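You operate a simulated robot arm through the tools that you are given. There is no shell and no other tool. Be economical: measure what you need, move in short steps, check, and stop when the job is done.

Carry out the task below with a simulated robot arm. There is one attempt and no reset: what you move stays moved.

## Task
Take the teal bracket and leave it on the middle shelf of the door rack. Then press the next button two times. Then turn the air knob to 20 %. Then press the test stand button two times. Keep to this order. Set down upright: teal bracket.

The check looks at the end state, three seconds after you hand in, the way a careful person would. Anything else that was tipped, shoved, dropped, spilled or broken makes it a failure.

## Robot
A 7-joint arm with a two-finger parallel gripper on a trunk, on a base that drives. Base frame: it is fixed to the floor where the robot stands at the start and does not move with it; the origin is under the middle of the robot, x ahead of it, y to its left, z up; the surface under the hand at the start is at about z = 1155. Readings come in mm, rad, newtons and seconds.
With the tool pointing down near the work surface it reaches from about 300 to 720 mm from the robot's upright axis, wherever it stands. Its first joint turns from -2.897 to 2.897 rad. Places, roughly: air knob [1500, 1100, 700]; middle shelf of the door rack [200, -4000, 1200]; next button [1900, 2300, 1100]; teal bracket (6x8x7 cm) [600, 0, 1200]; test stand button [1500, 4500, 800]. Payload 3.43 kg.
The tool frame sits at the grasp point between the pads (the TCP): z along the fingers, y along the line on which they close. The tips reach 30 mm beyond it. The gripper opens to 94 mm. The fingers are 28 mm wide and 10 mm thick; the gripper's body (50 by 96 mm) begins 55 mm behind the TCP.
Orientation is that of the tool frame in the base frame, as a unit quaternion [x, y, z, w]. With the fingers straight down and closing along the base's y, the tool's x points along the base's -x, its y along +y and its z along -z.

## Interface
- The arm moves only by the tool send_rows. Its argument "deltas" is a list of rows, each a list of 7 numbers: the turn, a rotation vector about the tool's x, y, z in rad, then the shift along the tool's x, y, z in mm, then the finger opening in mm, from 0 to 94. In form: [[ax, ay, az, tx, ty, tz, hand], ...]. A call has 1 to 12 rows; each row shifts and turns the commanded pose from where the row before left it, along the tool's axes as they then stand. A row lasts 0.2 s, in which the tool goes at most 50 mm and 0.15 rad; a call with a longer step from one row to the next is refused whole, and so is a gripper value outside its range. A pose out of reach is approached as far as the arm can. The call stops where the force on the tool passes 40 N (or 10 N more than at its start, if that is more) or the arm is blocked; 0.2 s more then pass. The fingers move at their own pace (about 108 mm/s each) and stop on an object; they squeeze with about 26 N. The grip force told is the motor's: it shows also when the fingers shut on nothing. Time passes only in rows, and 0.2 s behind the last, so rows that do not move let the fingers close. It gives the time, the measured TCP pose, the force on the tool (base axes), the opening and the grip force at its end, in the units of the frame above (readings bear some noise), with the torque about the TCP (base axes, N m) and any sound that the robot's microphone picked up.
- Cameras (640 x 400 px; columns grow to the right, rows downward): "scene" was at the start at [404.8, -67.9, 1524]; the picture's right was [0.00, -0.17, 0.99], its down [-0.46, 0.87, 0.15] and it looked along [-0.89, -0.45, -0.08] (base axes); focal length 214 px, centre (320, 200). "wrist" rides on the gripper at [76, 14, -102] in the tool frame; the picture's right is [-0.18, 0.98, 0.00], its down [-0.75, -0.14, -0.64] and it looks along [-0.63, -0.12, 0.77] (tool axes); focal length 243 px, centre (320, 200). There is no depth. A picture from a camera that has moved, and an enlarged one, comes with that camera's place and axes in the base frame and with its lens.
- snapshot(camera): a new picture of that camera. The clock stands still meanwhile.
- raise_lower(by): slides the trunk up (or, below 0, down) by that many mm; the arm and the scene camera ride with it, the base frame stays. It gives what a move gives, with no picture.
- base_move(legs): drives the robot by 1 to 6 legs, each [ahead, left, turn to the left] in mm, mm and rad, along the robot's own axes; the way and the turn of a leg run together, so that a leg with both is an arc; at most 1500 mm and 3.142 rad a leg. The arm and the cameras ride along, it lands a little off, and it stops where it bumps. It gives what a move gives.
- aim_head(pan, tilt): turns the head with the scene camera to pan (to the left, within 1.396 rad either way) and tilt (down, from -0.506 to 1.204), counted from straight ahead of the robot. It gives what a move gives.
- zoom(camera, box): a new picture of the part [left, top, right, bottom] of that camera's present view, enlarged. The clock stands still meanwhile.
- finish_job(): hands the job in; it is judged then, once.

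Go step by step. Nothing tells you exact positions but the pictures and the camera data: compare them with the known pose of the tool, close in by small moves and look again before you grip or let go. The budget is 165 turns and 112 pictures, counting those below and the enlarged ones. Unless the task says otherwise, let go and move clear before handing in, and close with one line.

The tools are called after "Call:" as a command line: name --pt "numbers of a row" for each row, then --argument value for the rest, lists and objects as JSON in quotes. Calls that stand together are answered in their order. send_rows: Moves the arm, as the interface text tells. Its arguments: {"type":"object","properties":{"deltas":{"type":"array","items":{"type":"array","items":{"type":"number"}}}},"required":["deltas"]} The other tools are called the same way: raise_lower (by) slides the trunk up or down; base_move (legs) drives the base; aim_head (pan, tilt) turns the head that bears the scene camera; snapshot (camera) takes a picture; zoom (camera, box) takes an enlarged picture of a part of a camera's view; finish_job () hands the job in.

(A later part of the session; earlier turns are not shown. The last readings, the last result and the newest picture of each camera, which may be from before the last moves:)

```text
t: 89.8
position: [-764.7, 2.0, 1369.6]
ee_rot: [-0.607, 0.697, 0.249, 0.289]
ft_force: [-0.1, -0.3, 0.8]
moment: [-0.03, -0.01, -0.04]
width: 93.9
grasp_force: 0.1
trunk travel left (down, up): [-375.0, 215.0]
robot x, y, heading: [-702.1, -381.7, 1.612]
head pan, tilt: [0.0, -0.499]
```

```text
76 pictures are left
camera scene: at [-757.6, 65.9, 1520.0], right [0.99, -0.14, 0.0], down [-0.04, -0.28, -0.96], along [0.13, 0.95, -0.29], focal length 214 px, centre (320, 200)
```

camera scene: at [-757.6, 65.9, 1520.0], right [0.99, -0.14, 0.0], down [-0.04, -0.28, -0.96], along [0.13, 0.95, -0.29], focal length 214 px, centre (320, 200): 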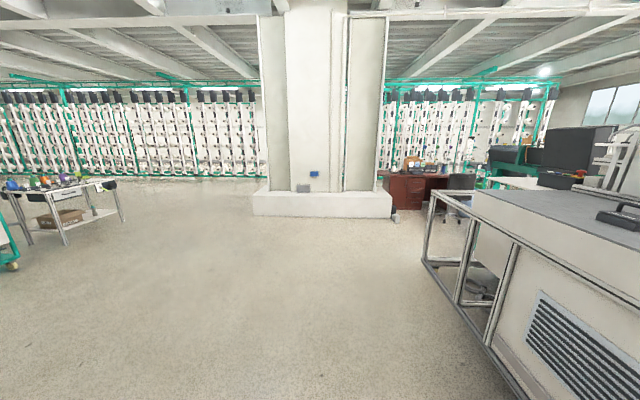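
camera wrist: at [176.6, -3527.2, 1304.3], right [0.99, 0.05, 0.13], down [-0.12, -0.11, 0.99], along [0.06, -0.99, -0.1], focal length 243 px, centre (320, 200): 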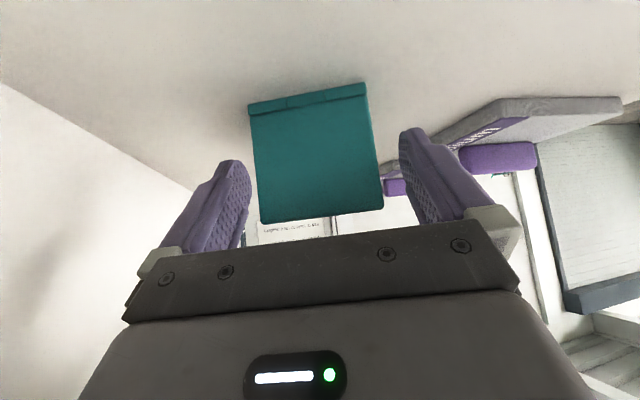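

The next button should be around pixel (512, 173), and the test stand near (395, 170). I'll zoom there.

Call:
zoom --camera "scene" --box '[448, 110, 640, 230]'

Call:
zoom --camera "scene" --box '[370, 130, 498, 210]'

```text
3.33 times, centred on (544, 170) of scene
camera zoom: at [-757.6, 65.9, 1520.0], right [0.99, -0.14, 0.0], down [-0.04, -0.28, -0.96], along [0.13, 0.95, -0.29], focal length 715 px, centre (-427, 300)
```

zoom: 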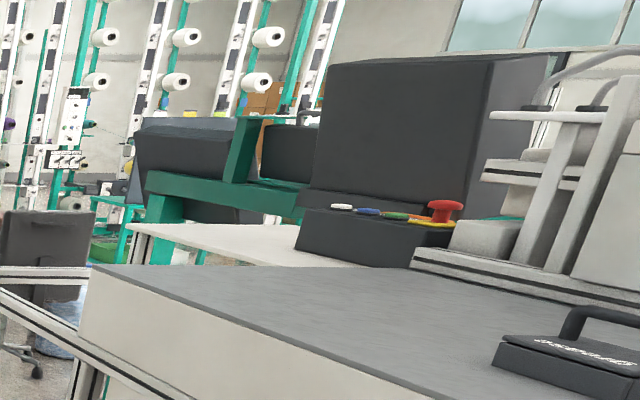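

```text
5.00 times, centred on (434, 170) of scene
camera zoom: at [-757.6, 65.9, 1520.0], right [0.99, -0.14, 0.0], down [-0.04, -0.28, -0.96], along [0.13, 0.95, -0.29], focal length 1072 px, centre (-250, 350)
```

zoom: 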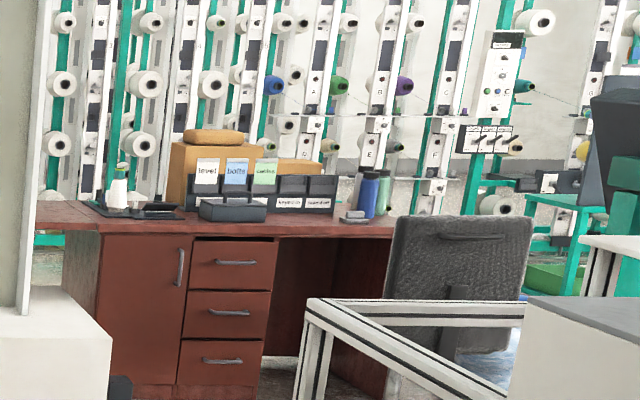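

There's a box with coloured buttons and a red e-stop in front of a black screen, beyond the bench end. I drive up the aisle past the bench end and look from there.

Call:
base_move --legs '[[1500, 0, 0], [1350, 0, 0], [0, 0, -1.4]]'

Call:
snapshot --camera "scene"

```text
t: 106.9
position: [-471.8, 2536.9, 1368.2]
ee_rot: [-0.002, 0.924, -0.001, 0.382]
ft_force: [0.4, 0.1, -0.4]
moment: [0.02, 0.04, -0.02]
width: 94.0
grasp_force: 0.1
trunk travel left (down, up): [-375.0, 215.0]
robot x, y, heading: [-849.7, 2423.8, 0.181]
head pan, tilt: [0.0, -0.499]
```

```text
73 pictures are left
camera scene: at [-410.2, 2538.5, 1520.0], right [0.0, -1.0, 0.0], down [-0.29, 0.0, -0.96], along [0.96, 0.0, -0.29], focal length 214 px, centre (320, 200)
```

scene: 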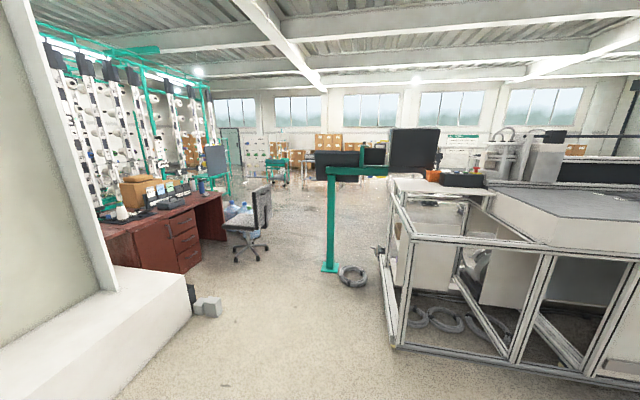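

Now I zoom in on the three expected spots: next button near (342, 176), air knob near (468, 224) and test stand near (115, 214).

Call:
zoom --camera "scene" --box '[290, 110, 514, 250]'

Call:
zoom --camera "scene" --box '[296, 130, 392, 190]'

Call:
zoom --camera "scene" --box '[80, 160, 208, 240]'

```text
2.86 times, centred on (402, 180) of scene
camera zoom: at [-410.2, 2538.5, 1520.0], right [0.0, -1.0, 0.0], down [-0.29, 0.0, -0.96], along [0.96, 0.0, -0.29], focal length 613 px, centre (86, 257)
```

zoom: 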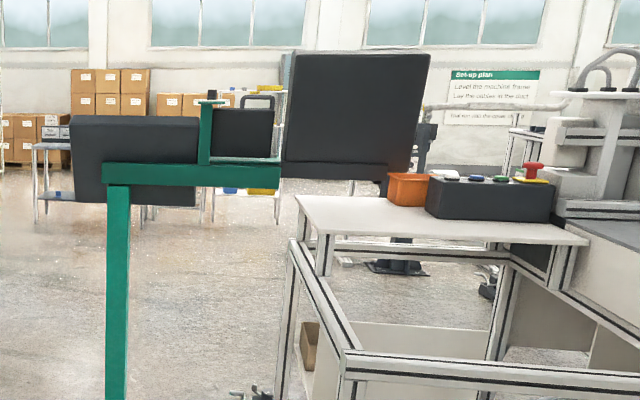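

```text
6.67 times, centred on (344, 160) of scene
camera zoom: at [-410.2, 2538.5, 1520.0], right [0.0, -1.0, 0.0], down [-0.29, 0.0, -0.96], along [0.96, 0.0, -0.29], focal length 1430 px, centre (160, 467)
```

zoom: 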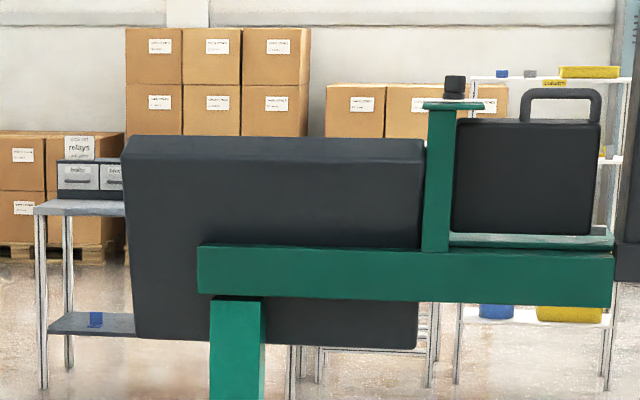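

```text
5.00 times, centred on (144, 200) of scene
camera zoom: at [-410.2, 2538.5, 1520.0], right [0.0, -1.0, 0.0], down [-0.29, 0.0, -0.96], along [0.96, 0.0, -0.29], focal length 1072 px, centre (1200, 200)
```

zoom: 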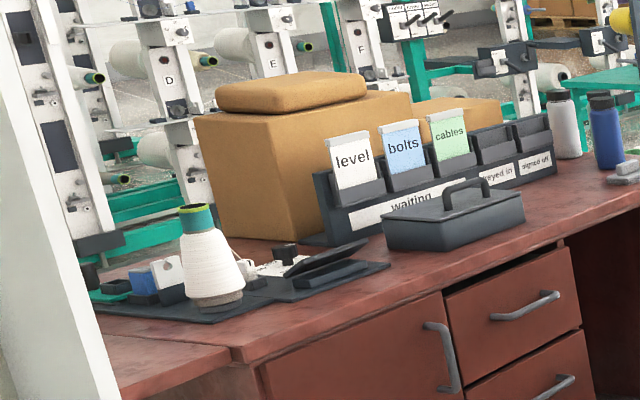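

The dark box on the teal post is the back of an operator panel near (1850, 2300) that faces +x. I need to go past it. I drive to about (1200, 2900) and check the gap to the chair.

Call:
base_move --legs '[[0, 0, 0.047], [1050, 0, 0], [1050, 0, 0], [0, 0, -0.228]]'

Call:
snapshot --camera "scene"

```text
t: 118.8
position: [1639.6, 2936.0, 1370.1]
ee_rot: [0.085, 0.921, -0.036, 0.379]
ft_force: [-0.1, -0.3, -0.4]
moment: [0.01, -0.03, -0.02]
width: 94.1
grasp_force: 0.0
trunk travel left (down, up): [-375.0, 215.0]
robot x, y, heading: [1250.9, 2892.2, -0.001]
head pan, tilt: [0.0, -0.499]
```

```text
69 pictures are left
camera scene: at [1700.3, 2925.2, 1520.0], right [-0.18, -0.98, 0.0], down [-0.28, 0.05, -0.96], along [0.94, -0.18, -0.29], focal length 214 px, centre (320, 200)
```

scene: 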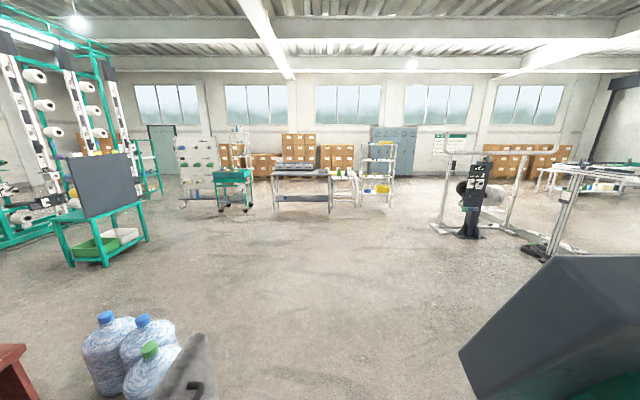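

The gap between the panel box and the chair is narrow. I measure it with a lower view.

Call:
aim_head --pan 0.0 --tilt 0.1

Call:
snapshot --camera "scene"

```text
t: 119.8
position: [1640.4, 2936.5, 1369.5]
ee_rot: [0.085, 0.92, -0.037, 0.38]
ft_force: [1.2, -0.4, 0.0]
moment: [0.01, -0.01, 0.0]
width: 93.9
grasp_force: 0.0
trunk travel left (down, up): [-375.0, 215.0]
robot x, y, heading: [1250.2, 2892.7, -0.002]
head pan, tilt: [0.0, 0.099]
```

```text
68 pictures are left
camera scene: at [1683.3, 2928.5, 1467.8], right [-0.18, -0.98, 0.0], down [-0.76, 0.14, -0.63], along [0.62, -0.12, -0.78], focal length 214 px, centre (320, 200)
```

scene: 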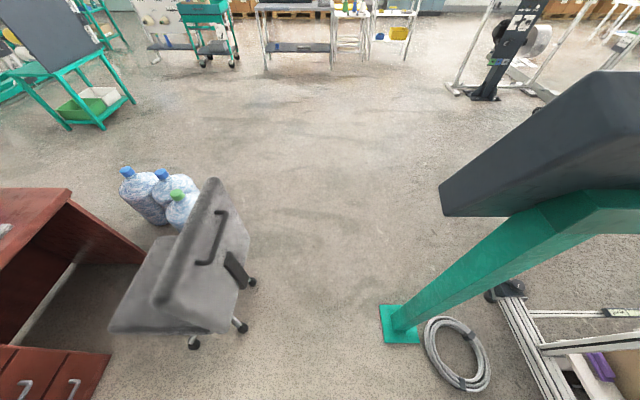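

Floor-level clearance runs from y ≈ 2560 to 3260, so y ≈ 2892 passes down the middle. I drive straight through.

Call:
base_move --legs '[[1000, 0, 0], [450, 0, 0]]'

Call:
aim_head --pan -1.2 --tilt 0.1

Call:
snapshot --camera "scene"

```text
t: 127.4
position: [3114.7, 2950.1, 1369.1]
ee_rot: [0.076, 0.922, -0.032, 0.378]
ft_force: [0.9, -0.4, -0.1]
moment: [-0.02, -0.03, 0.0]
width: 94.1
grasp_force: 0.0
trunk travel left (down, up): [-375.0, 215.0]
robot x, y, heading: [2725.9, 2899.5, 0.014]
head pan, tilt: [0.0, 0.099]
```

```text
t: 128.8
position: [3114.9, 2949.6, 1370.5]
ee_rot: [0.076, 0.921, -0.032, 0.38]
ft_force: [0.6, -0.5, -0.6]
moment: [0.01, -0.01, 0.03]
width: 94.2
grasp_force: 0.0
trunk travel left (down, up): [-375.0, 215.0]
robot x, y, heading: [2725.7, 2902.8, 0.018]
head pan, tilt: [-1.201, 0.099]
```

```text
67 pictures are left
camera scene: at [3102.9, 2866.4, 1509.6], right [-0.71, -0.25, 0.66], down [-0.71, 0.21, -0.68], along [0.03, -0.95, -0.32], focal length 214 px, centre (320, 200)
```

scene: 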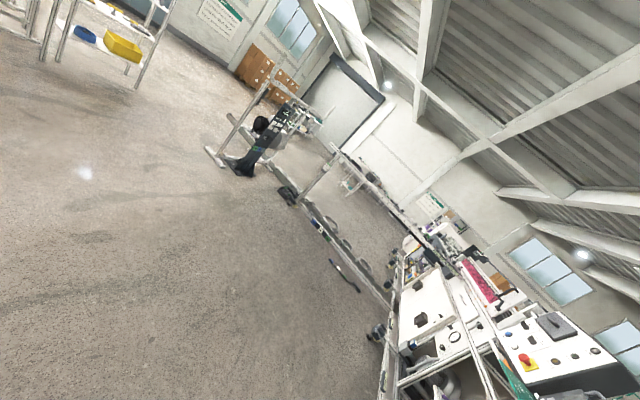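

I'm past the gap. The operator panel shows at the lower right. I turn to face it.

Call:
base_move --legs '[[0, 0, -2.53]]'

Call:
aim_head --pan 0.0 --tilt -0.25

Call:
snapshot --camera "scene"

```text
t: 135.2
position: [2427.1, 2643.9, 1369.2]
ee_rot: [0.904, 0.193, -0.373, 0.079]
ft_force: [-0.1, 0.2, 0.0]
moment: [-0.02, 0.01, 0.02]
width: 94.1
grasp_force: 0.0
trunk travel left (down, up): [-375.0, 215.0]
robot x, y, heading: [2721.9, 2901.2, -2.541]
head pan, tilt: [-1.201, 0.099]
```

```text
t: 136.6
position: [2427.0, 2643.7, 1368.6]
ee_rot: [0.904, 0.193, -0.373, 0.078]
ft_force: [-0.5, 0.2, -0.2]
moment: [0.02, -0.02, 0.0]
width: 94.1
grasp_force: 0.1
trunk travel left (down, up): [-375.0, 215.0]
robot x, y, heading: [2722.7, 2901.9, -2.536]
head pan, tilt: [0.0, -0.25]
```

```text
66 pictures are left
camera scene: at [2371.7, 2620.4, 1497.0], right [-0.41, 0.91, 0.0], down [0.47, 0.21, -0.86], along [-0.78, -0.35, -0.51], focal length 214 px, centre (320, 200)
```

scene: 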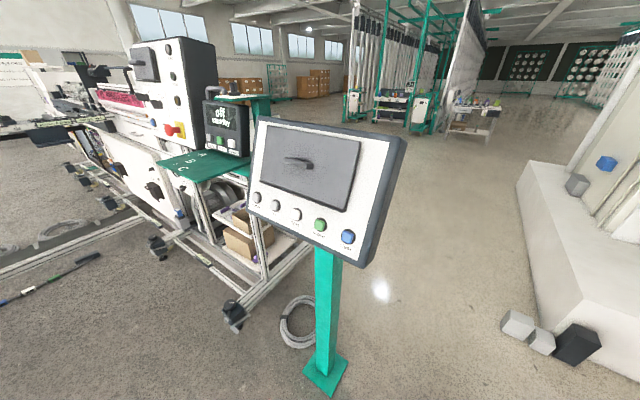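

The panel front has a screen and a row of buttons. I zoom to read the labels.

Call:
zoom --camera "scene" --box '[234, 170, 378, 260]'

Call:
zoom --camera "scene" --box '[60, 60, 316, 220]'

```text
4.44 times, centred on (306, 215) of scene
camera zoom: at [2371.7, 2620.4, 1497.0], right [-0.41, 0.91, 0.0], down [0.47, 0.21, -0.86], along [-0.78, -0.35, -0.51], focal length 953 px, centre (382, 133)
```

zoom: 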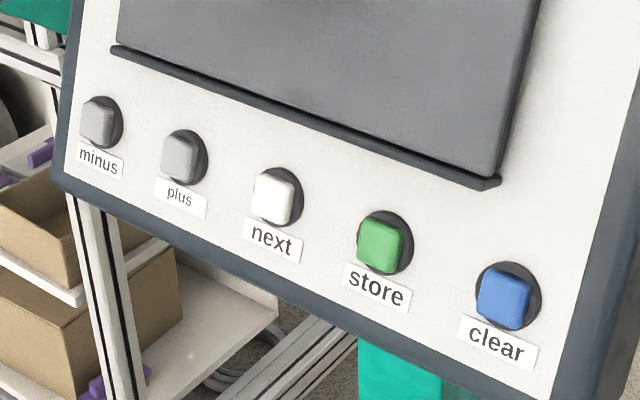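

```text
2.50 times, centred on (188, 140) of scene
camera zoom: at [2371.7, 2620.4, 1497.0], right [-0.41, 0.91, 0.0], down [0.47, 0.21, -0.86], along [-0.78, -0.35, -0.51], focal length 536 px, centre (650, 350)
```

zoom: 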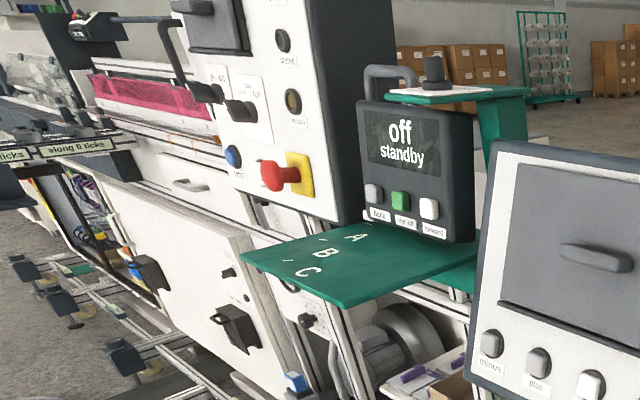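

The white "next" button is at about (1879, 2313, 1100). The panel faces (0.98, −0.2) and leans back about 18°. I line the base up in front of it, lower the trunk and look again.

Call:
base_move --legs '[[0, 0, -0.627], [0, 600, 0], [225, 0, 0]]'

Call:
raise_lower --by -180

Call:
snapshot --camera "scene"

```text
t: 143.0
position: [2093.6, 2284.5, 1369.6]
ee_rot: [0.92, -0.094, -0.379, -0.04]
ft_force: [-0.1, 0.7, -0.7]
moment: [0.02, -0.02, 0.0]
width: 94.1
grasp_force: 0.0
trunk travel left (down, up): [-375.0, 215.0]
robot x, y, heading: [2484.3, 2316.4, 3.113]
head pan, tilt: [0.0, -0.25]
```

```text
t: 145.0
position: [2095.1, 2285.9, 1189.6]
ee_rot: [0.919, -0.096, -0.379, -0.04]
ft_force: [-0.4, -1.1, 0.7]
moment: [0.01, 0.01, 0.03]
width: 94.2
grasp_force: 0.0
trunk travel left (down, up): [-195.0, 395.0]
robot x, y, heading: [2486.2, 2319.8, 3.118]
head pan, tilt: [0.0, -0.25]
```

```text
63 pictures are left
camera scene: at [2036.3, 2298.1, 1317.1], right [0.21, 0.98, 0.0], down [0.5, -0.1, -0.86], along [-0.84, 0.18, -0.51], focal length 214 px, centre (320, 200)
```

scene: 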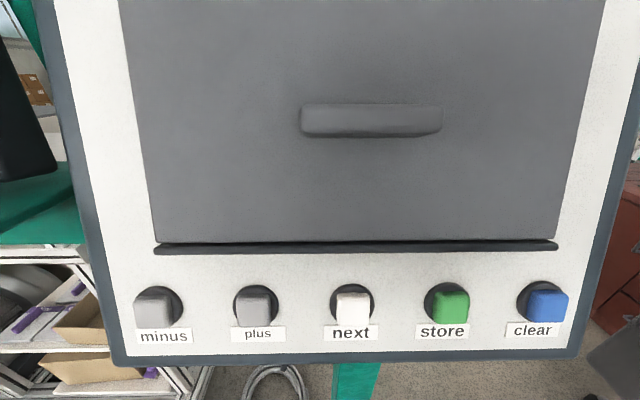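

Triangulating the two views puts "next" at about (1936, 2348, 1146). I close the fingers, tilt the tool to 18° below horizontal and move to roughly 60 mm before it.

Call:
send_rows --pt "0 -0.118 0 0 0 0 0" --pt "0 -0.118 0 0 0 0 0" --pt "0 -0.118 0 0 0 0 0" --pt "0 -0.117 0 0 0 0 0" --pt "0 0 0 -3.5 -9.2 28 0" --pt "0 0 0 -3.5 -9.2 28 0" --pt "0 0 0 -3.5 -9.2 28 0" --pt "0 0 0 0 0 0 0"

Call:
aim_head --pan 0.0 --tilt 0.3

Call:
snapshot --camera "scene"

Call:
snapshot --camera "wrist"

```text
t: 146.8
position: [1957.4, 2304.0, 1207.1]
ee_rot: [0.806, -0.084, -0.582, -0.062]
ft_force: [-0.6, 0.3, 0.2]
moment: [-0.03, 0.01, 0.0]
width: 0.0
grasp_force: 26.0
out of reach, approached as far as the arm can: row 1, 2, 3, 4
trunk travel left (down, up): [-195.0, 395.0]
robot x, y, heading: [2484.4, 2320.1, 3.11]
head pan, tilt: [0.0, -0.25]
```

```text
t: 147.8
position: [1958.4, 2304.1, 1208.3]
ee_rot: [0.807, -0.082, -0.582, -0.06]
ft_force: [-0.5, 0.4, -0.3]
moment: [0.01, 0.01, 0.02]
width: 0.0
grasp_force: 25.9
trunk travel left (down, up): [-195.0, 395.0]
robot x, y, heading: [2486.5, 2321.4, 3.117]
head pan, tilt: [0.0, 0.3]
```

```text
62 pictures are left
camera scene: at [1965.9, 2303.3, 1297.8], right [0.21, 0.98, 0.0], down [0.57, -0.12, -0.81], along [-0.8, 0.17, -0.58], focal length 214 px, centre (320, 200)
```

scene: 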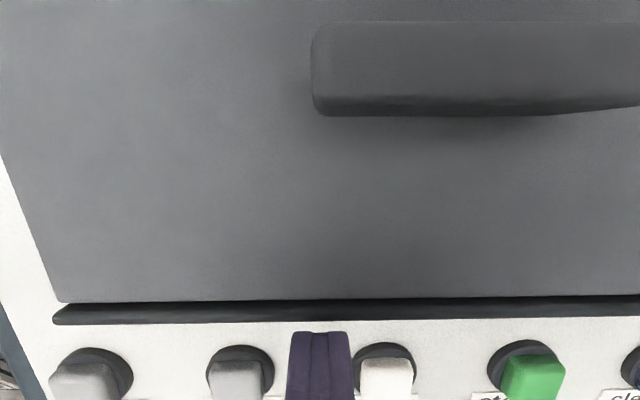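

```text
61 pictures are left
camera wrist: at [2074.5, 2264.8, 1166.4], right [-0.26, -0.95, 0.17], down [0.39, 0.06, 0.92], along [-0.88, 0.31, 0.36], focal length 243 px, centre (320, 200)
```

wrist: 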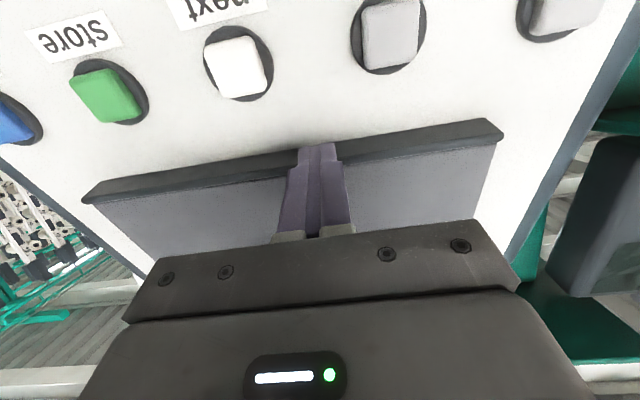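

The reach limit let the hand drift forward to just above the row, untouched so far. I back off, shift down and left to line up with "next", and check.

Call:
send_rows --pt "0 0 0 0 0 -35 0" --pt "0 0 0 12 -10 0 0" --pt "0 0 0 12 -10 0 0" --pt "0 0 0 12 -9 0 0" --pt "0 0 0 13 -9 0 0" --pt "0 0 0 0 0 0 0"

Call:
snapshot --camera "scene"

Call:
snapshot --camera "wrist"

```text
t: 149.2
position: [1999.3, 2330.8, 1175.7]
ee_rot: [0.806, -0.084, -0.582, -0.062]
ft_force: [0.5, -0.5, 0.3]
moment: [0.0, 0.0, -0.01]
width: 0.0
grasp_force: 25.5
out of reach, approached as far as the arm can: row 4, 5
trunk travel left (down, up): [-195.0, 395.0]
robot x, y, heading: [2487.0, 2320.9, 3.116]
head pan, tilt: [0.0, 0.3]
```

```text
60 pictures are left
camera scene: at [2007.2, 2330.3, 1266.2], right [0.21, 0.98, 0.0], down [0.57, -0.12, -0.81], along [-0.8, 0.17, -0.58], focal length 214 px, centre (320, 200)
```

scene: 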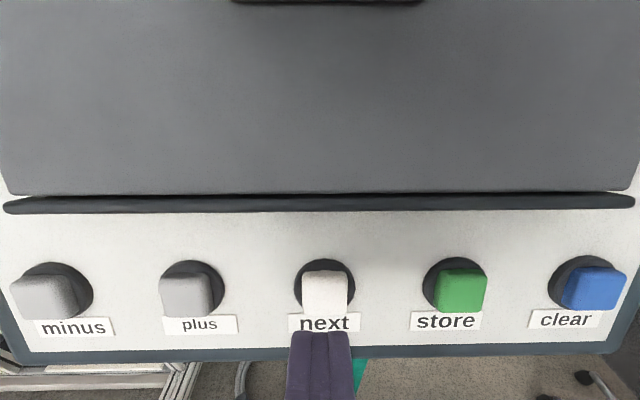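

```text
59 pictures are left
camera wrist: at [2115.9, 2291.8, 1135.0], right [-0.26, -0.95, 0.17], down [0.39, 0.06, 0.92], along [-0.88, 0.31, 0.36], focal length 243 px, centre (320, 200)
```

wrist: 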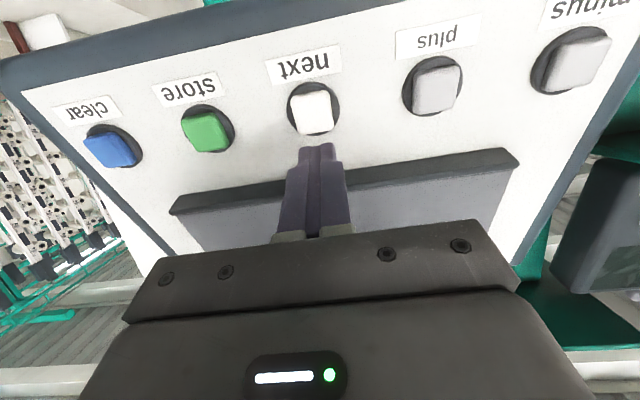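

Alignment is close: the tip needs about 4 mm left in the image sense and about 9 mm lower. I lower the trunk 9 mm, correct, and approach until the tip nearly touches.

Call:
raise_lower --by -9

Call:
send_rows --pt "0 0 0 0 -4 8 0" --pt "0 0 0 0 0 8 0" --pt "0 0 0 0 0 0 0"

Call:
zoom --camera "wrist" --box '[240, 50, 400, 150]'

Call:
zoom --camera "scene" --box '[240, 240, 400, 340]'

```text
t: 149.7
position: [1999.6, 2330.4, 1167.0]
ee_rot: [0.806, -0.084, -0.583, -0.062]
ft_force: [0.0, 0.0, -0.2]
moment: [0.02, -0.01, -0.02]
width: 0.0
grasp_force: 25.6
trunk travel left (down, up): [-186.0, 404.0]
robot x, y, heading: [2485.0, 2315.5, 3.112]
head pan, tilt: [0.0, 0.3]
```

```text
t: 150.5
position: [1986.3, 2337.8, 1161.4]
ee_rot: [0.806, -0.084, -0.582, -0.062]
ft_force: [0.5, -0.5, 0.0]
moment: [0.02, 0.05, 0.0]
width: 0.1
grasp_force: 25.9
trunk travel left (down, up): [-186.0, 404.0]
robot x, y, heading: [2488.7, 2320.5, 3.117]
head pan, tilt: [0.0, 0.3]
```

```text
4.00 times, centred on (320, 100) of wrist
camera zoom: at [2102.2, 2298.8, 1121.2], right [-0.26, -0.95, 0.17], down [0.39, 0.06, 0.92], along [-0.88, 0.31, 0.36], focal length 970 px, centre (320, 600)
```

zoom: 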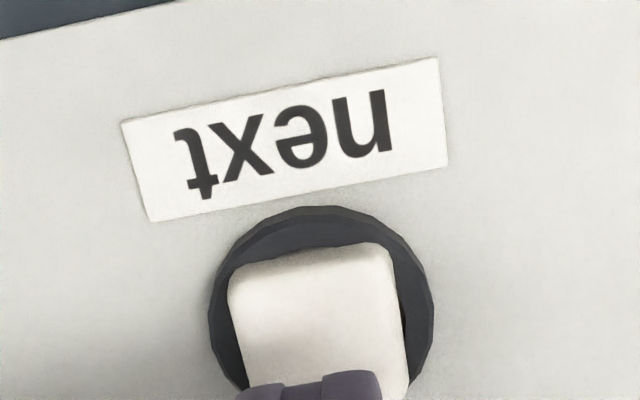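

```text
4.00 times, centred on (320, 290) of scene
camera zoom: at [1993.5, 2337.2, 1252.4], right [0.21, 0.98, 0.0], down [0.57, -0.12, -0.81], along [-0.8, 0.17, -0.58], focal length 858 px, centre (320, -160)
```

zoom: 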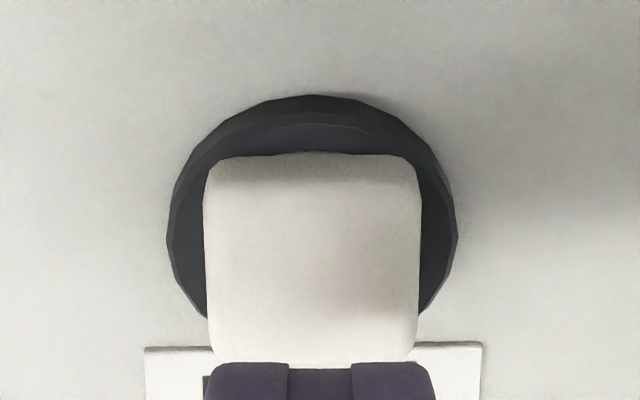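

Well aligned. I press forward in 3 mm steps and watch force and sound.

Call:
send_rows --pt "0 0 0 0 0 3 0" --pt "0 0 0 0 0 3 0" --pt "0 0 0 0 0 3 0" --pt "0 0 0 0 0 0 0"

```text
t: 151.5
position: [1977.0, 2340.7, 1158.7]
ee_rot: [0.806, -0.084, -0.583, -0.062]
ft_force: [-0.3, -0.4, 0.4]
moment: [0.01, -0.01, 0.02]
width: 0.0
grasp_force: 25.8
trunk travel left (down, up): [-186.0, 404.0]
robot x, y, heading: [2486.4, 2317.9, 3.115]
head pan, tilt: [0.0, 0.3]
```

Call:
send_rows --pt "0 0 0 0 0 2 0" --pt "0 0 0 0 0 2 0" --pt "0 0 0 0 0 2 0" --pt "0 0 0 0 0 0 0"

```text
t: 152.5
position: [1971.6, 2341.5, 1157.0]
ee_rot: [0.807, -0.083, -0.582, -0.061]
ft_force: [0.6, -1.5, -0.4]
moment: [0.01, -0.03, -0.03]
width: 0.0
grasp_force: 25.4
trunk travel left (down, up): [-186.0, 404.0]
robot x, y, heading: [2486.5, 2317.4, 3.114]
head pan, tilt: [0.0, 0.3]
```

Still no firm contact, so I continue in small steps.

Call:
send_rows --pt "0 0 0 0 0 2 0" --pt "0 0 0 0 0 2 0" --pt "0 0 0 0 0 0 0"

Call:
zoom --camera "scene" --box '[240, 240, 400, 340]'

```text
t: 153.3
position: [1967.6, 2341.7, 1157.0]
ee_rot: [0.806, -0.084, -0.582, -0.062]
ft_force: [-1.2, -0.5, -0.7]
moment: [0.01, 0.01, 0.03]
width: 0.2
grasp_force: 25.8
trunk travel left (down, up): [-186.0, 404.0]
robot x, y, heading: [2486.8, 2316.3, 3.112]
head pan, tilt: [0.0, 0.3]
```

```text
4.00 times, centred on (320, 290) of scene
camera zoom: at [1975.6, 2340.9, 1246.1], right [0.21, 0.98, 0.0], down [0.57, -0.12, -0.81], along [-0.8, 0.17, -0.58], focal length 858 px, centre (320, -160)
```

zoom: 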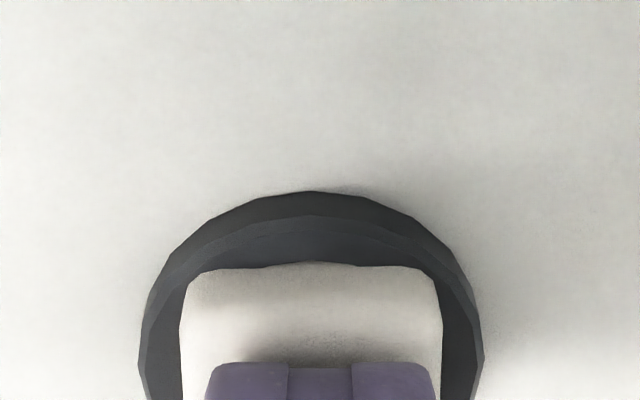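

The tip is almost on the cap now. I continue.

Call:
send_rows --pt "0 0 0 0 0 1.5 0" --pt "0 0 0 0 0 1.5 0" --pt "0 0 0 0 0 1.5 0" --pt "0 0 0 0 0 0 0"

```text
t: 154.3
position: [1963.6, 2341.4, 1154.6]
ee_rot: [0.806, -0.084, -0.582, -0.062]
ft_force: [3.1, -1.2, 0.9]
moment: [-0.03, -0.04, 0.02]
width: 0.0
grasp_force: 26.4
trunk travel left (down, up): [-186.0, 404.0]
robot x, y, heading: [2486.4, 2317.8, 3.114]
head pan, tilt: [0.0, 0.3]
heard: click
```

A click at about 3 N: first press. I retract 8 mm, let it spring back, and press the second time.

Call:
send_rows --pt "0 0 0 0 0 -4 0" --pt "0 0 0 0 0 -4 0" --pt "0 0 0 0 0 -2 0" --pt "0 0 0 0 0 0 0" --pt "0 0 0 0 0 0 0"

Call:
send_rows --pt "0 0 0 0 0 4 0" --pt "0 0 0 0 0 3 0" --pt "0 0 0 0 0 1.5 0" --pt "0 0 0 0 0 1.5 0" --pt "0 0 0 0 0 0 0"

```text
t: 155.5
position: [1972.9, 2340.1, 1158.5]
ee_rot: [0.807, -0.083, -0.582, -0.061]
ft_force: [0.2, -0.9, 0.3]
moment: [-0.02, -0.02, -0.02]
width: 0.1
grasp_force: 26.0
trunk travel left (down, up): [-186.0, 404.0]
robot x, y, heading: [2486.4, 2314.9, 3.117]
head pan, tilt: [0.0, 0.3]
```

```text
t: 156.7
position: [1964.1, 2342.7, 1156.2]
ee_rot: [0.806, -0.083, -0.583, -0.062]
ft_force: [1.9, -1.7, -0.1]
moment: [-0.03, -0.01, 0.05]
width: 0.0
grasp_force: 26.2
trunk travel left (down, up): [-186.0, 404.0]
robot x, y, heading: [2488.4, 2316.9, 3.112]
head pan, tilt: [0.0, 0.3]
heard: click
```

Second click heard; both presses are done. I retract, back off and look for the air knob further along the machine.

Call:
send_rows --pt "0 0 0 0 0 -20 0" --pt "0 0 0 0 0 -30 0" --pt "0 0 0 0 0 -20 0" --pt "0 0 0 0 0 0 0"

Call:
base_move --legs '[[-200, 0, 0], [0, 1000, 0]]'

Call:
aim_head --pan 0.0 --tilt 0.0

Call:
snapshot --camera "scene"

```text
t: 157.7
position: [2004.5, 2324.8, 1185.4]
ee_rot: [0.807, -0.084, -0.582, -0.062]
ft_force: [-0.7, 0.0, -0.4]
moment: [-0.01, 0.01, 0.01]
width: 0.1
grasp_force: 26.2
out of reach, approached as far as the arm can: row 2, 3
trunk travel left (down, up): [-186.0, 404.0]
robot x, y, heading: [2488.0, 2313.7, 3.115]
head pan, tilt: [0.0, 0.3]
```

```text
t: 164.2
position: [2166.3, 1312.5, 1186.1]
ee_rot: [0.805, -0.089, -0.582, -0.066]
ft_force: [-0.2, -0.2, -0.4]
moment: [0.0, -0.01, 0.0]
width: 0.0
grasp_force: 25.7
trunk travel left (down, up): [-186.0, 404.0]
robot x, y, heading: [2650.3, 1299.2, 3.1]
head pan, tilt: [0.0, 0.3]
```

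```text
t: 165.0
position: [2167.2, 1312.2, 1184.8]
ee_rot: [0.806, -0.09, -0.581, -0.067]
ft_force: [0.4, 0.4, 0.0]
moment: [0.0, 0.02, -0.02]
width: 0.0
grasp_force: 26.3
trunk travel left (down, up): [-186.0, 404.0]
robot x, y, heading: [2646.7, 1295.7, 3.1]
head pan, tilt: [0.0, 0.0]
```

```text
55 pictures are left
camera scene: at [2169.2, 1312.9, 1302.5], right [0.22, 0.97, 0.0], down [0.31, -0.07, -0.95], along [-0.92, 0.21, -0.32], focal length 214 px, centre (320, 200)
```

scene: 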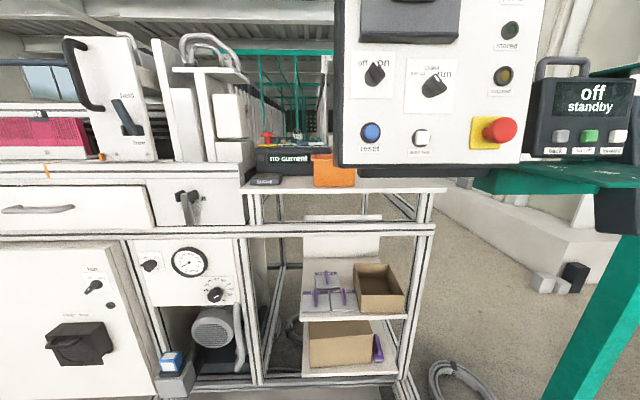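

The air panel with a gauge and a knob is at pixel (215, 295). I zoom to read its scale.

Call:
zoom --camera "scene" --box '[128, 236, 256, 316]'

Call:
zoom --camera "scene" --box '[190, 275, 238, 305]'

```text
5.00 times, centred on (192, 276) of scene
camera zoom: at [2169.2, 1312.9, 1302.5], right [0.22, 0.97, 0.0], down [0.31, -0.07, -0.95], along [-0.92, 0.21, -0.32], focal length 1072 px, centre (960, -180)
```

zoom: 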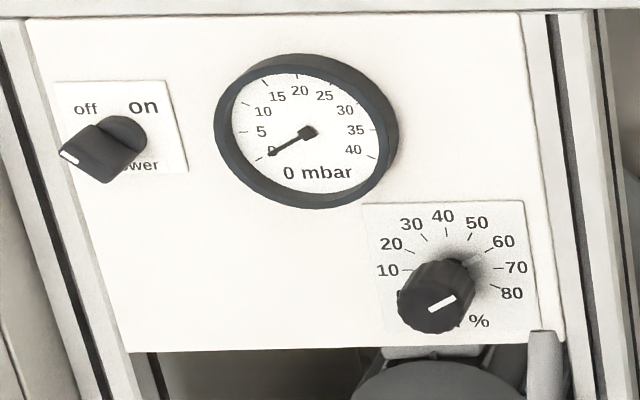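

```text
13.33 times, centred on (214, 290) of scene
camera zoom: at [2169.2, 1312.9, 1302.5], right [0.22, 0.97, 0.0], down [0.31, -0.07, -0.95], along [-0.92, 0.21, -0.32], focal length 2860 px, centre (1733, -1000)
```

zoom: 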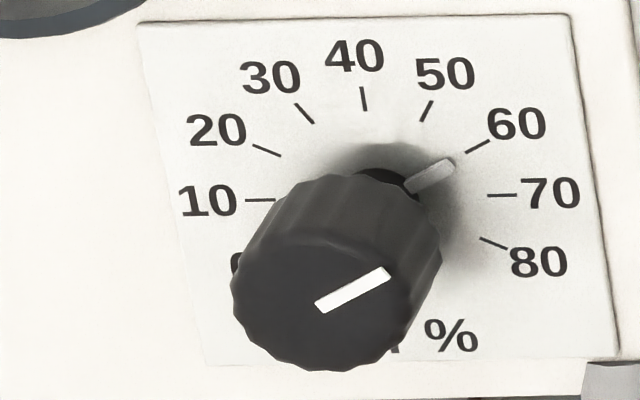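

The knob points to 60 on a 0–80 scale (3° per unit), so 20 % means 120° counter-clockwise. It sits near (1446, 1068, 700). I check the floor in front of the machine before moving in.

Call:
aim_head --pan 0.5 --tilt 0.6

Call:
snapshot --camera "scene"

```text
t: 166.0
position: [2166.0, 1313.1, 1184.9]
ee_rot: [0.806, -0.09, -0.581, -0.067]
ft_force: [0.4, 0.2, -0.2]
moment: [0.01, 0.02, 0.02]
width: 0.0
grasp_force: 26.6
trunk travel left (down, up): [-186.0, 404.0]
robot x, y, heading: [2651.8, 1298.7, 3.098]
head pan, tilt: [0.499, 0.6]
```

```text
52 pictures are left
camera scene: at [2188.2, 1265.3, 1254.1], right [-0.25, 0.96, -0.15], down [0.77, 0.1, -0.63], along [-0.58, -0.27, -0.76], focal length 214 px, centre (320, 200)
```

scene: 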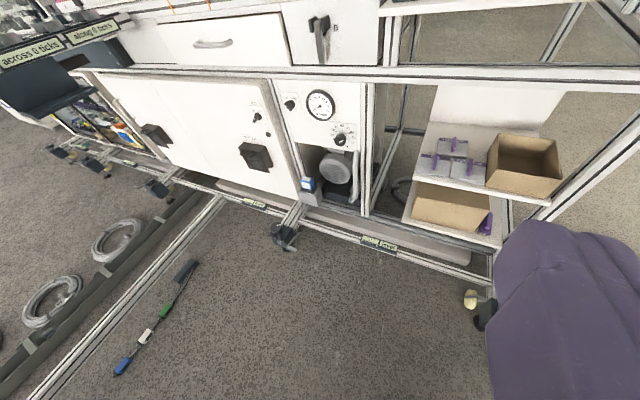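

The floor at about (2250, 1000) is clear; only a foot near (1620, 680) needs care. I move there, lower the trunk fully and look at the air panel square on.

Call:
base_move --legs '[[0, 314, 0], [300, 0, 0]]'

Call:
raise_lower --by -185

Call:
aim_head --pan 0.0 --tilt 0.2

Call:
snapshot --camera "scene"

```text
t: 169.7
position: [1855.9, 1014.5, 1185.0]
ee_rot: [0.806, -0.092, -0.581, -0.068]
ft_force: [-1.4, -0.3, -0.5]
moment: [-0.01, 0.03, -0.01]
width: 0.2
grasp_force: 26.2
trunk travel left (down, up): [-186.0, 404.0]
robot x, y, heading: [2337.2, 997.0, 3.097]
head pan, tilt: [0.499, 0.6]
```

```text
t: 171.8
position: [1856.8, 1014.8, 1000.5]
ee_rot: [0.806, -0.092, -0.581, -0.067]
ft_force: [-0.7, 0.7, 0.2]
moment: [0.02, -0.03, 0.01]
width: 0.2
grasp_force: 25.7
trunk travel left (down, up): [-1.0, 589.0]
robot x, y, heading: [2338.3, 998.7, 3.101]
head pan, tilt: [0.499, 0.6]
```

```text
t: 172.7
position: [1856.2, 1014.4, 1000.5]
ee_rot: [0.805, -0.092, -0.582, -0.068]
ft_force: [0.4, -0.8, 0.2]
moment: [0.0, -0.01, -0.01]
width: 0.3
grasp_force: 25.8
trunk travel left (down, up): [-1.0, 589.0]
robot x, y, heading: [2338.4, 999.5, 3.098]
head pan, tilt: [0.0, 0.201]
```

```text
51 pictures are left
camera scene: at [1861.0, 1014.2, 1099.0], right [0.23, 0.97, 0.0], down [0.49, -0.11, -0.87], along [-0.84, 0.2, -0.5], focal length 214 px, centre (320, 200)
```

scene: 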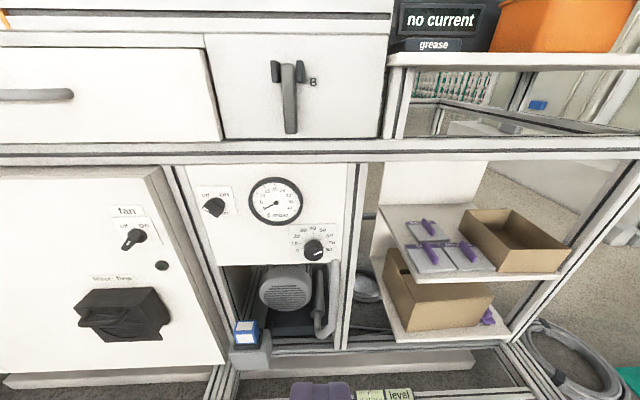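

Triangulation gives the knob face at about (1500, 1087, 748), with the panel facing (0.97, −0.23). I bring the arm down and level the tool while still clear of the machine.

Call:
send_rows --pt "0 0 0 23.6 0 24.5 0" --pt "0 0 0 23.6 0 24.5 0" --pt "0 0 0 23.6 0 24.5 0" --pt "0 0 0 23.6 0 24.5 0" --pt "0 0 0 23.6 0 24.5 94" --pt "0 -0.105 0 0 0 0 94" --pt "0 -0.105 0 0 0 0 94" --pt "0 -0.104 0 0 0 0 94" --pt "0 0 0 34 0 0 94" --pt "0 0 0 34 0 0 94" --pt "0 0 0 34 0 0 94" --pt "0 0 0 0 0 0 94"

```text
t: 175.3
position: [1774.9, 991.2, 756.0]
ee_rot: [0.704, -0.082, -0.7, -0.085]
ft_force: [0.6, -1.0, 0.3]
moment: [-0.01, 0.0, 0.0]
width: 94.1
grasp_force: 0.1
out of reach, approached as far as the arm can: row 6, 7, 8, 9, 10, 11
trunk travel left (down, up): [-1.0, 589.0]
robot x, y, heading: [2338.5, 998.1, 3.097]
head pan, tilt: [0.0, 0.201]
```

The tool is level. I shift the base so the hand ends about 90 mm in front of the knob, then look.

Call:
base_move --legs '[[0, -68, 0], [185, 0, 0]]'

Call:
snapshot --camera "scene"

Call:
snapshot --camera "wrist"

```text
t: 177.4
position: [1591.4, 1063.7, 755.9]
ee_rot: [0.706, -0.081, -0.699, -0.084]
ft_force: [-0.1, 1.3, -0.1]
moment: [-0.01, -0.01, 0.0]
width: 93.9
grasp_force: 0.1
trunk travel left (down, up): [-1.0, 589.0]
robot x, y, heading: [2152.5, 1074.7, 3.097]
head pan, tilt: [0.0, 0.201]
```

```text
50 pictures are left
camera scene: at [1624.8, 1058.0, 848.5], right [0.23, 0.97, 0.01], down [0.2, -0.04, -0.98], along [-0.95, 0.23, -0.21], focal length 214 px, centre (320, 200)
```

scene: 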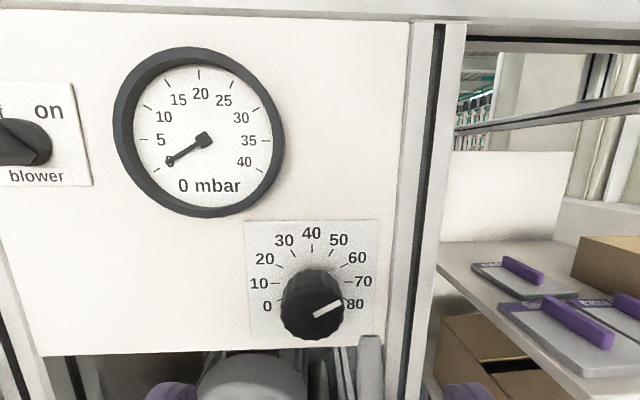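

```text
49 pictures are left
camera wrist: at [1688.5, 1028.0, 679.7], right [-0.23, -0.96, 0.18], down [0.65, -0.01, 0.76], along [-0.72, 0.29, 0.63], focal length 243 px, centre (320, 200)
```

wrist: 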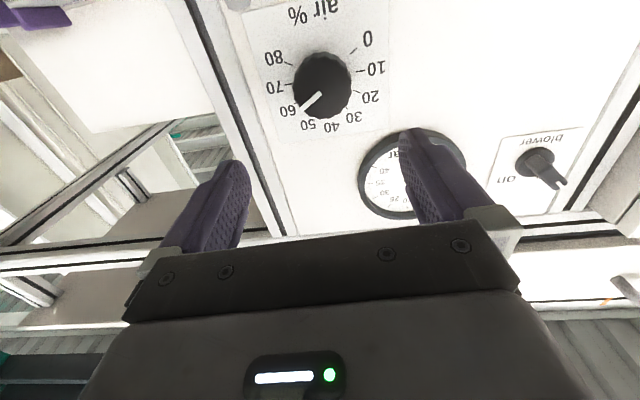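

The dial centre is about (1451, 1095, 735) on the panel, with the knob standing out about 38 mm and 46 mm across. I line up on its axis and check from closer before pre-rotating.

Call:
send_rows --pt "0 0 0 10.5 1 20 70" --pt "0 0 0 10.5 1 20 70" --pt "0 0 0 0 0 0 70"

Call:
snapshot --camera "scene"

Call:
snapshot --camera "wrist"

```text
t: 178.2
position: [1551.0, 1071.7, 733.7]
ee_rot: [0.706, -0.081, -0.698, -0.087]
ft_force: [-0.5, 0.0, 0.5]
moment: [-0.02, 0.01, 0.0]
width: 69.9
grasp_force: 0.0
trunk travel left (down, up): [-1.0, 589.0]
robot x, y, heading: [2155.1, 1073.3, 3.102]
head pan, tilt: [0.0, 0.201]
```

```text
48 pictures are left
camera scene: at [1585.1, 1063.7, 825.3], right [0.24, 0.97, 0.01], down [0.2, -0.04, -0.98], along [-0.95, 0.24, -0.21], focal length 214 px, centre (320, 200)
```

scene: 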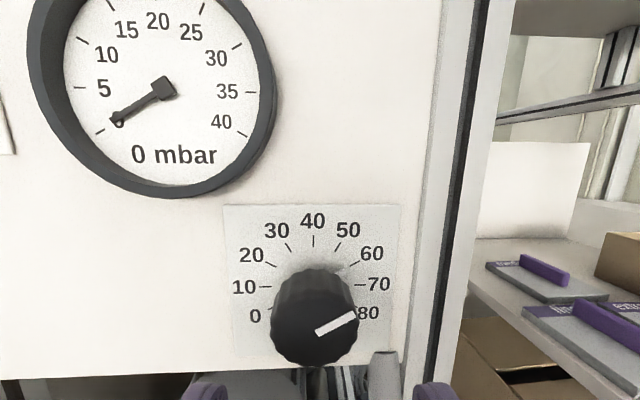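

```text
47 pictures are left
camera wrist: at [1649.0, 1033.8, 656.5], right [-0.24, -0.96, 0.17], down [0.65, -0.02, 0.76], along [-0.72, 0.29, 0.62], focal length 243 px, centre (320, 200)
```

wrist: 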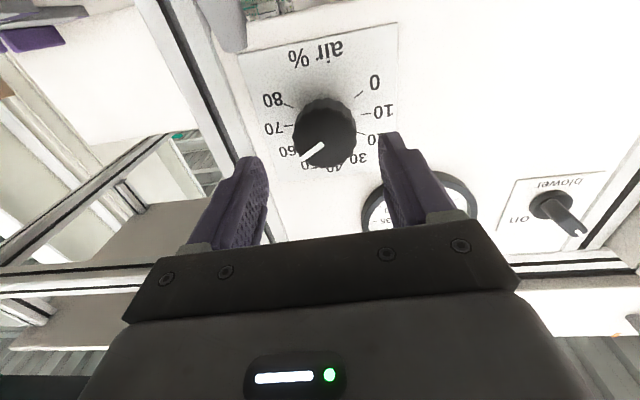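

The hand axis is within about 3 mm of the knob axis. I apply the small correction, pre-rotate +60° and check the cameras before advancing.

Call:
send_rows --pt "0 0 0 -1.5 2.5 0 70" --pt "0 0 0.1496 0 0 0 70" --pt "0 0 0.1496 0 0 0 70" --pt "0 0 0.1496 0 0 0 70" --pt "0 0 0.1496 0 0 0 70" --pt "0 0 0.1496 0 0 0 70" --pt "0 0 0.1496 0 0 0 70" --pt "0 0 0.1496 0 0 0 70" --pt "0 0 0 0 0 0 70"

Call:
snapshot --camera "wrist"

Call:
snapshot --camera "scene"

```text
t: 180.2
position: [1503.1, 876.0, 934.6]
ee_rot: [-0.582, 0.427, 0.641, -0.26]
ft_force: [0.2, 0.0, 0.2]
moment: [0.0, 0.0, 0.0]
width: 70.2
grasp_force: 0.1
out of reach, approached as far as the arm can: row 2, 3, 4, 5, 6, 7, 8
trunk travel left (down, up): [-1.0, 589.0]
robot x, y, heading: [2153.1, 1073.5, 3.104]
head pan, tilt: [0.0, 0.201]
```

```text
46 pictures are left
camera wrist: at [1586.9, 780.7, 910.7], right [-0.13, -0.34, 0.93], down [0.79, 0.54, 0.3], along [-0.6, 0.77, 0.2], focal length 243 px, centre (320, 200)
```

wrist: 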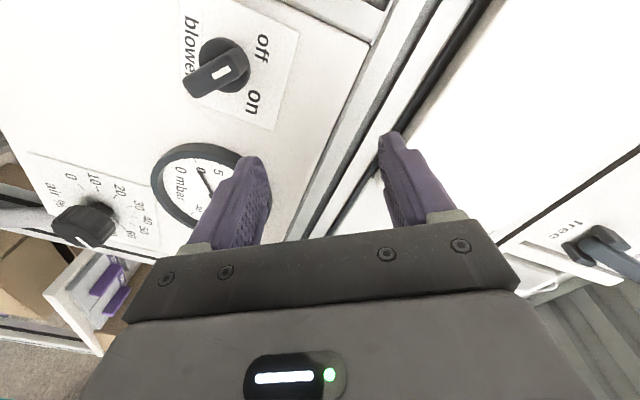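

```text
45 pictures are left
camera scene: at [1555.5, 945.0, 985.0], right [0.17, 0.5, -0.85], down [0.01, -0.86, -0.5], along [-0.99, 0.08, -0.15], focal length 214 px, centre (320, 200)
```

scene: 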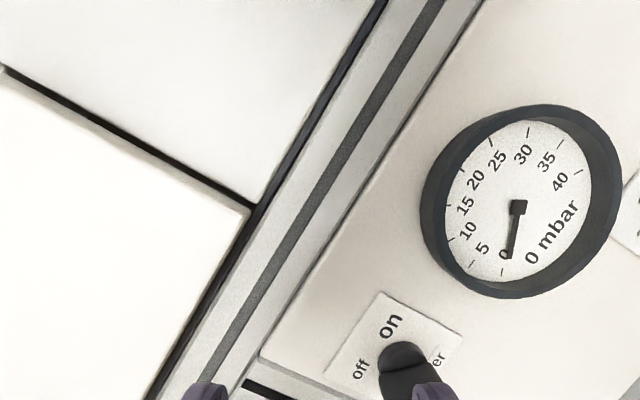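

The +60° pre-rotation is out of the arm's range, and the hand wandered up and left without touching anything. I undo it step by step.

Call:
send_rows --pt "0 0 -0.1496 0 0 0 70" --pt "0 0 -0.1496 0 0 0 70" --pt "0 0 -0.1496 0 0 0 70" --pt "0 0 -0.1496 0 0 0 70" --pt "0 0 -0.1496 0 0 0 70" --pt "0 0 -0.1496 0 0 0 70" --pt "0 0 -0.1496 0 0 0 70" --pt "0 0 0 0 0 0 70"

```text
t: 182.0
position: [1504.7, 875.7, 935.5]
ee_rot: [0.705, -0.081, -0.699, -0.085]
ft_force: [0.2, 0.4, 0.1]
moment: [0.0, -0.01, -0.01]
width: 70.0
grasp_force: 0.0
trunk travel left (down, up): [-1.0, 589.0]
robot x, y, heading: [2152.1, 1074.1, 3.101]
head pan, tilt: [0.0, 0.201]
```

Orientation is restored but the hand is displaced. I retreat and bring it back in front of the knob, then test rotation the other way while clear.

Call:
send_rows --pt "0 0 0 0 0 -43 70" --pt "0 0 0 33.3 -31.5 0 70" --pt "0 0 0 33.3 -31.5 0 70" --pt "0 0 0 33.3 -31.5 0 70" --pt "0 0 0 33.3 -31.5 0 70" --pt "0 0 0 33.3 -31.5 0 70" --pt "0 0 0 33.3 -31.5 0 70" --pt "0 0 0 0 0 0 70"

Call:
send_rows --pt "0 0 -0.1496 0 0 0 70" --pt "0 0 -0.1496 0 0 0 70" --pt "0 0 0 0 0 0 70"

```text
t: 183.8
position: [1594.0, 1050.5, 736.1]
ee_rot: [0.705, -0.081, -0.699, -0.084]
ft_force: [0.4, -0.3, -0.2]
moment: [0.02, 0.02, 0.04]
width: 70.2
grasp_force: 0.0
trunk travel left (down, up): [-1.0, 589.0]
robot x, y, heading: [2155.8, 1076.3, 3.097]
head pan, tilt: [0.0, 0.201]
```

```text
t: 184.6
position: [1591.2, 1050.2, 737.1]
ee_rot: [0.709, 0.026, -0.679, -0.188]
ft_force: [-0.1, 0.3, -0.1]
moment: [0.03, -0.02, 0.01]
width: 70.0
grasp_force: 0.0
trunk travel left (down, up): [-1.0, 589.0]
robot x, y, heading: [2153.9, 1075.9, 3.101]
head pan, tilt: [0.0, 0.201]
```

Negative rotation works here. I test how far it goes.

Call:
send_rows --pt "0 0 -0.1496 0 0 0 70" --pt "0 0 -0.1496 0 0 0 70" --pt "0 0 -0.1496 0 0 0 70" --pt "0 0 -0.1496 0 0 0 70" --pt "0 0 -0.1496 0 0 0 70" --pt "0 0 0 0 0 0 70"

```text
t: 186.0
position: [1591.8, 1050.9, 735.8]
ee_rot: [0.651, 0.282, -0.563, -0.423]
ft_force: [-1.2, -0.2, 0.2]
moment: [0.03, 0.0, 0.03]
width: 70.1
grasp_force: 0.0
trunk travel left (down, up): [-1.0, 589.0]
robot x, y, heading: [2155.6, 1075.3, 3.099]
head pan, tilt: [0.0, 0.201]
```

Call:
send_rows --pt "0 0 -0.1496 0 0 0 70" --pt "0 0 -0.1496 0 0 0 70" --pt "0 0 -0.1496 0 0 0 70" --pt "0 0 -0.1496 0 0 0 70" --pt "0 0 0 0 0 0 70"

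Call:
send_rows --pt "0 0 -0.1496 0 0 0 70" --pt "0 0 -0.1496 0 0 0 70" --pt "0 0 -0.1496 0 0 0 70" --pt "0 0 0 0 0 0 70"

```text
t: 187.2
position: [1589.3, 1050.8, 736.7]
ee_rot: [-0.539, -0.463, 0.413, 0.57]
ft_force: [1.0, -0.2, -0.4]
moment: [-0.02, 0.04, -0.03]
width: 69.8
grasp_force: 0.0
trunk travel left (down, up): [-1.0, 589.0]
robot x, y, heading: [2153.2, 1073.9, 3.096]
head pan, tilt: [0.0, 0.201]
```

```text
t: 188.2
position: [1591.5, 1051.2, 736.9]
ee_rot: [-0.422, -0.57, 0.276, 0.648]
ft_force: [0.0, -0.2, -0.7]
moment: [-0.02, 0.01, 0.0]
width: 70.0
grasp_force: 0.1
trunk travel left (down, up): [-1.0, 589.0]
robot x, y, heading: [2148.4, 1074.0, 3.099]
head pan, tilt: [0.0, 0.201]
```

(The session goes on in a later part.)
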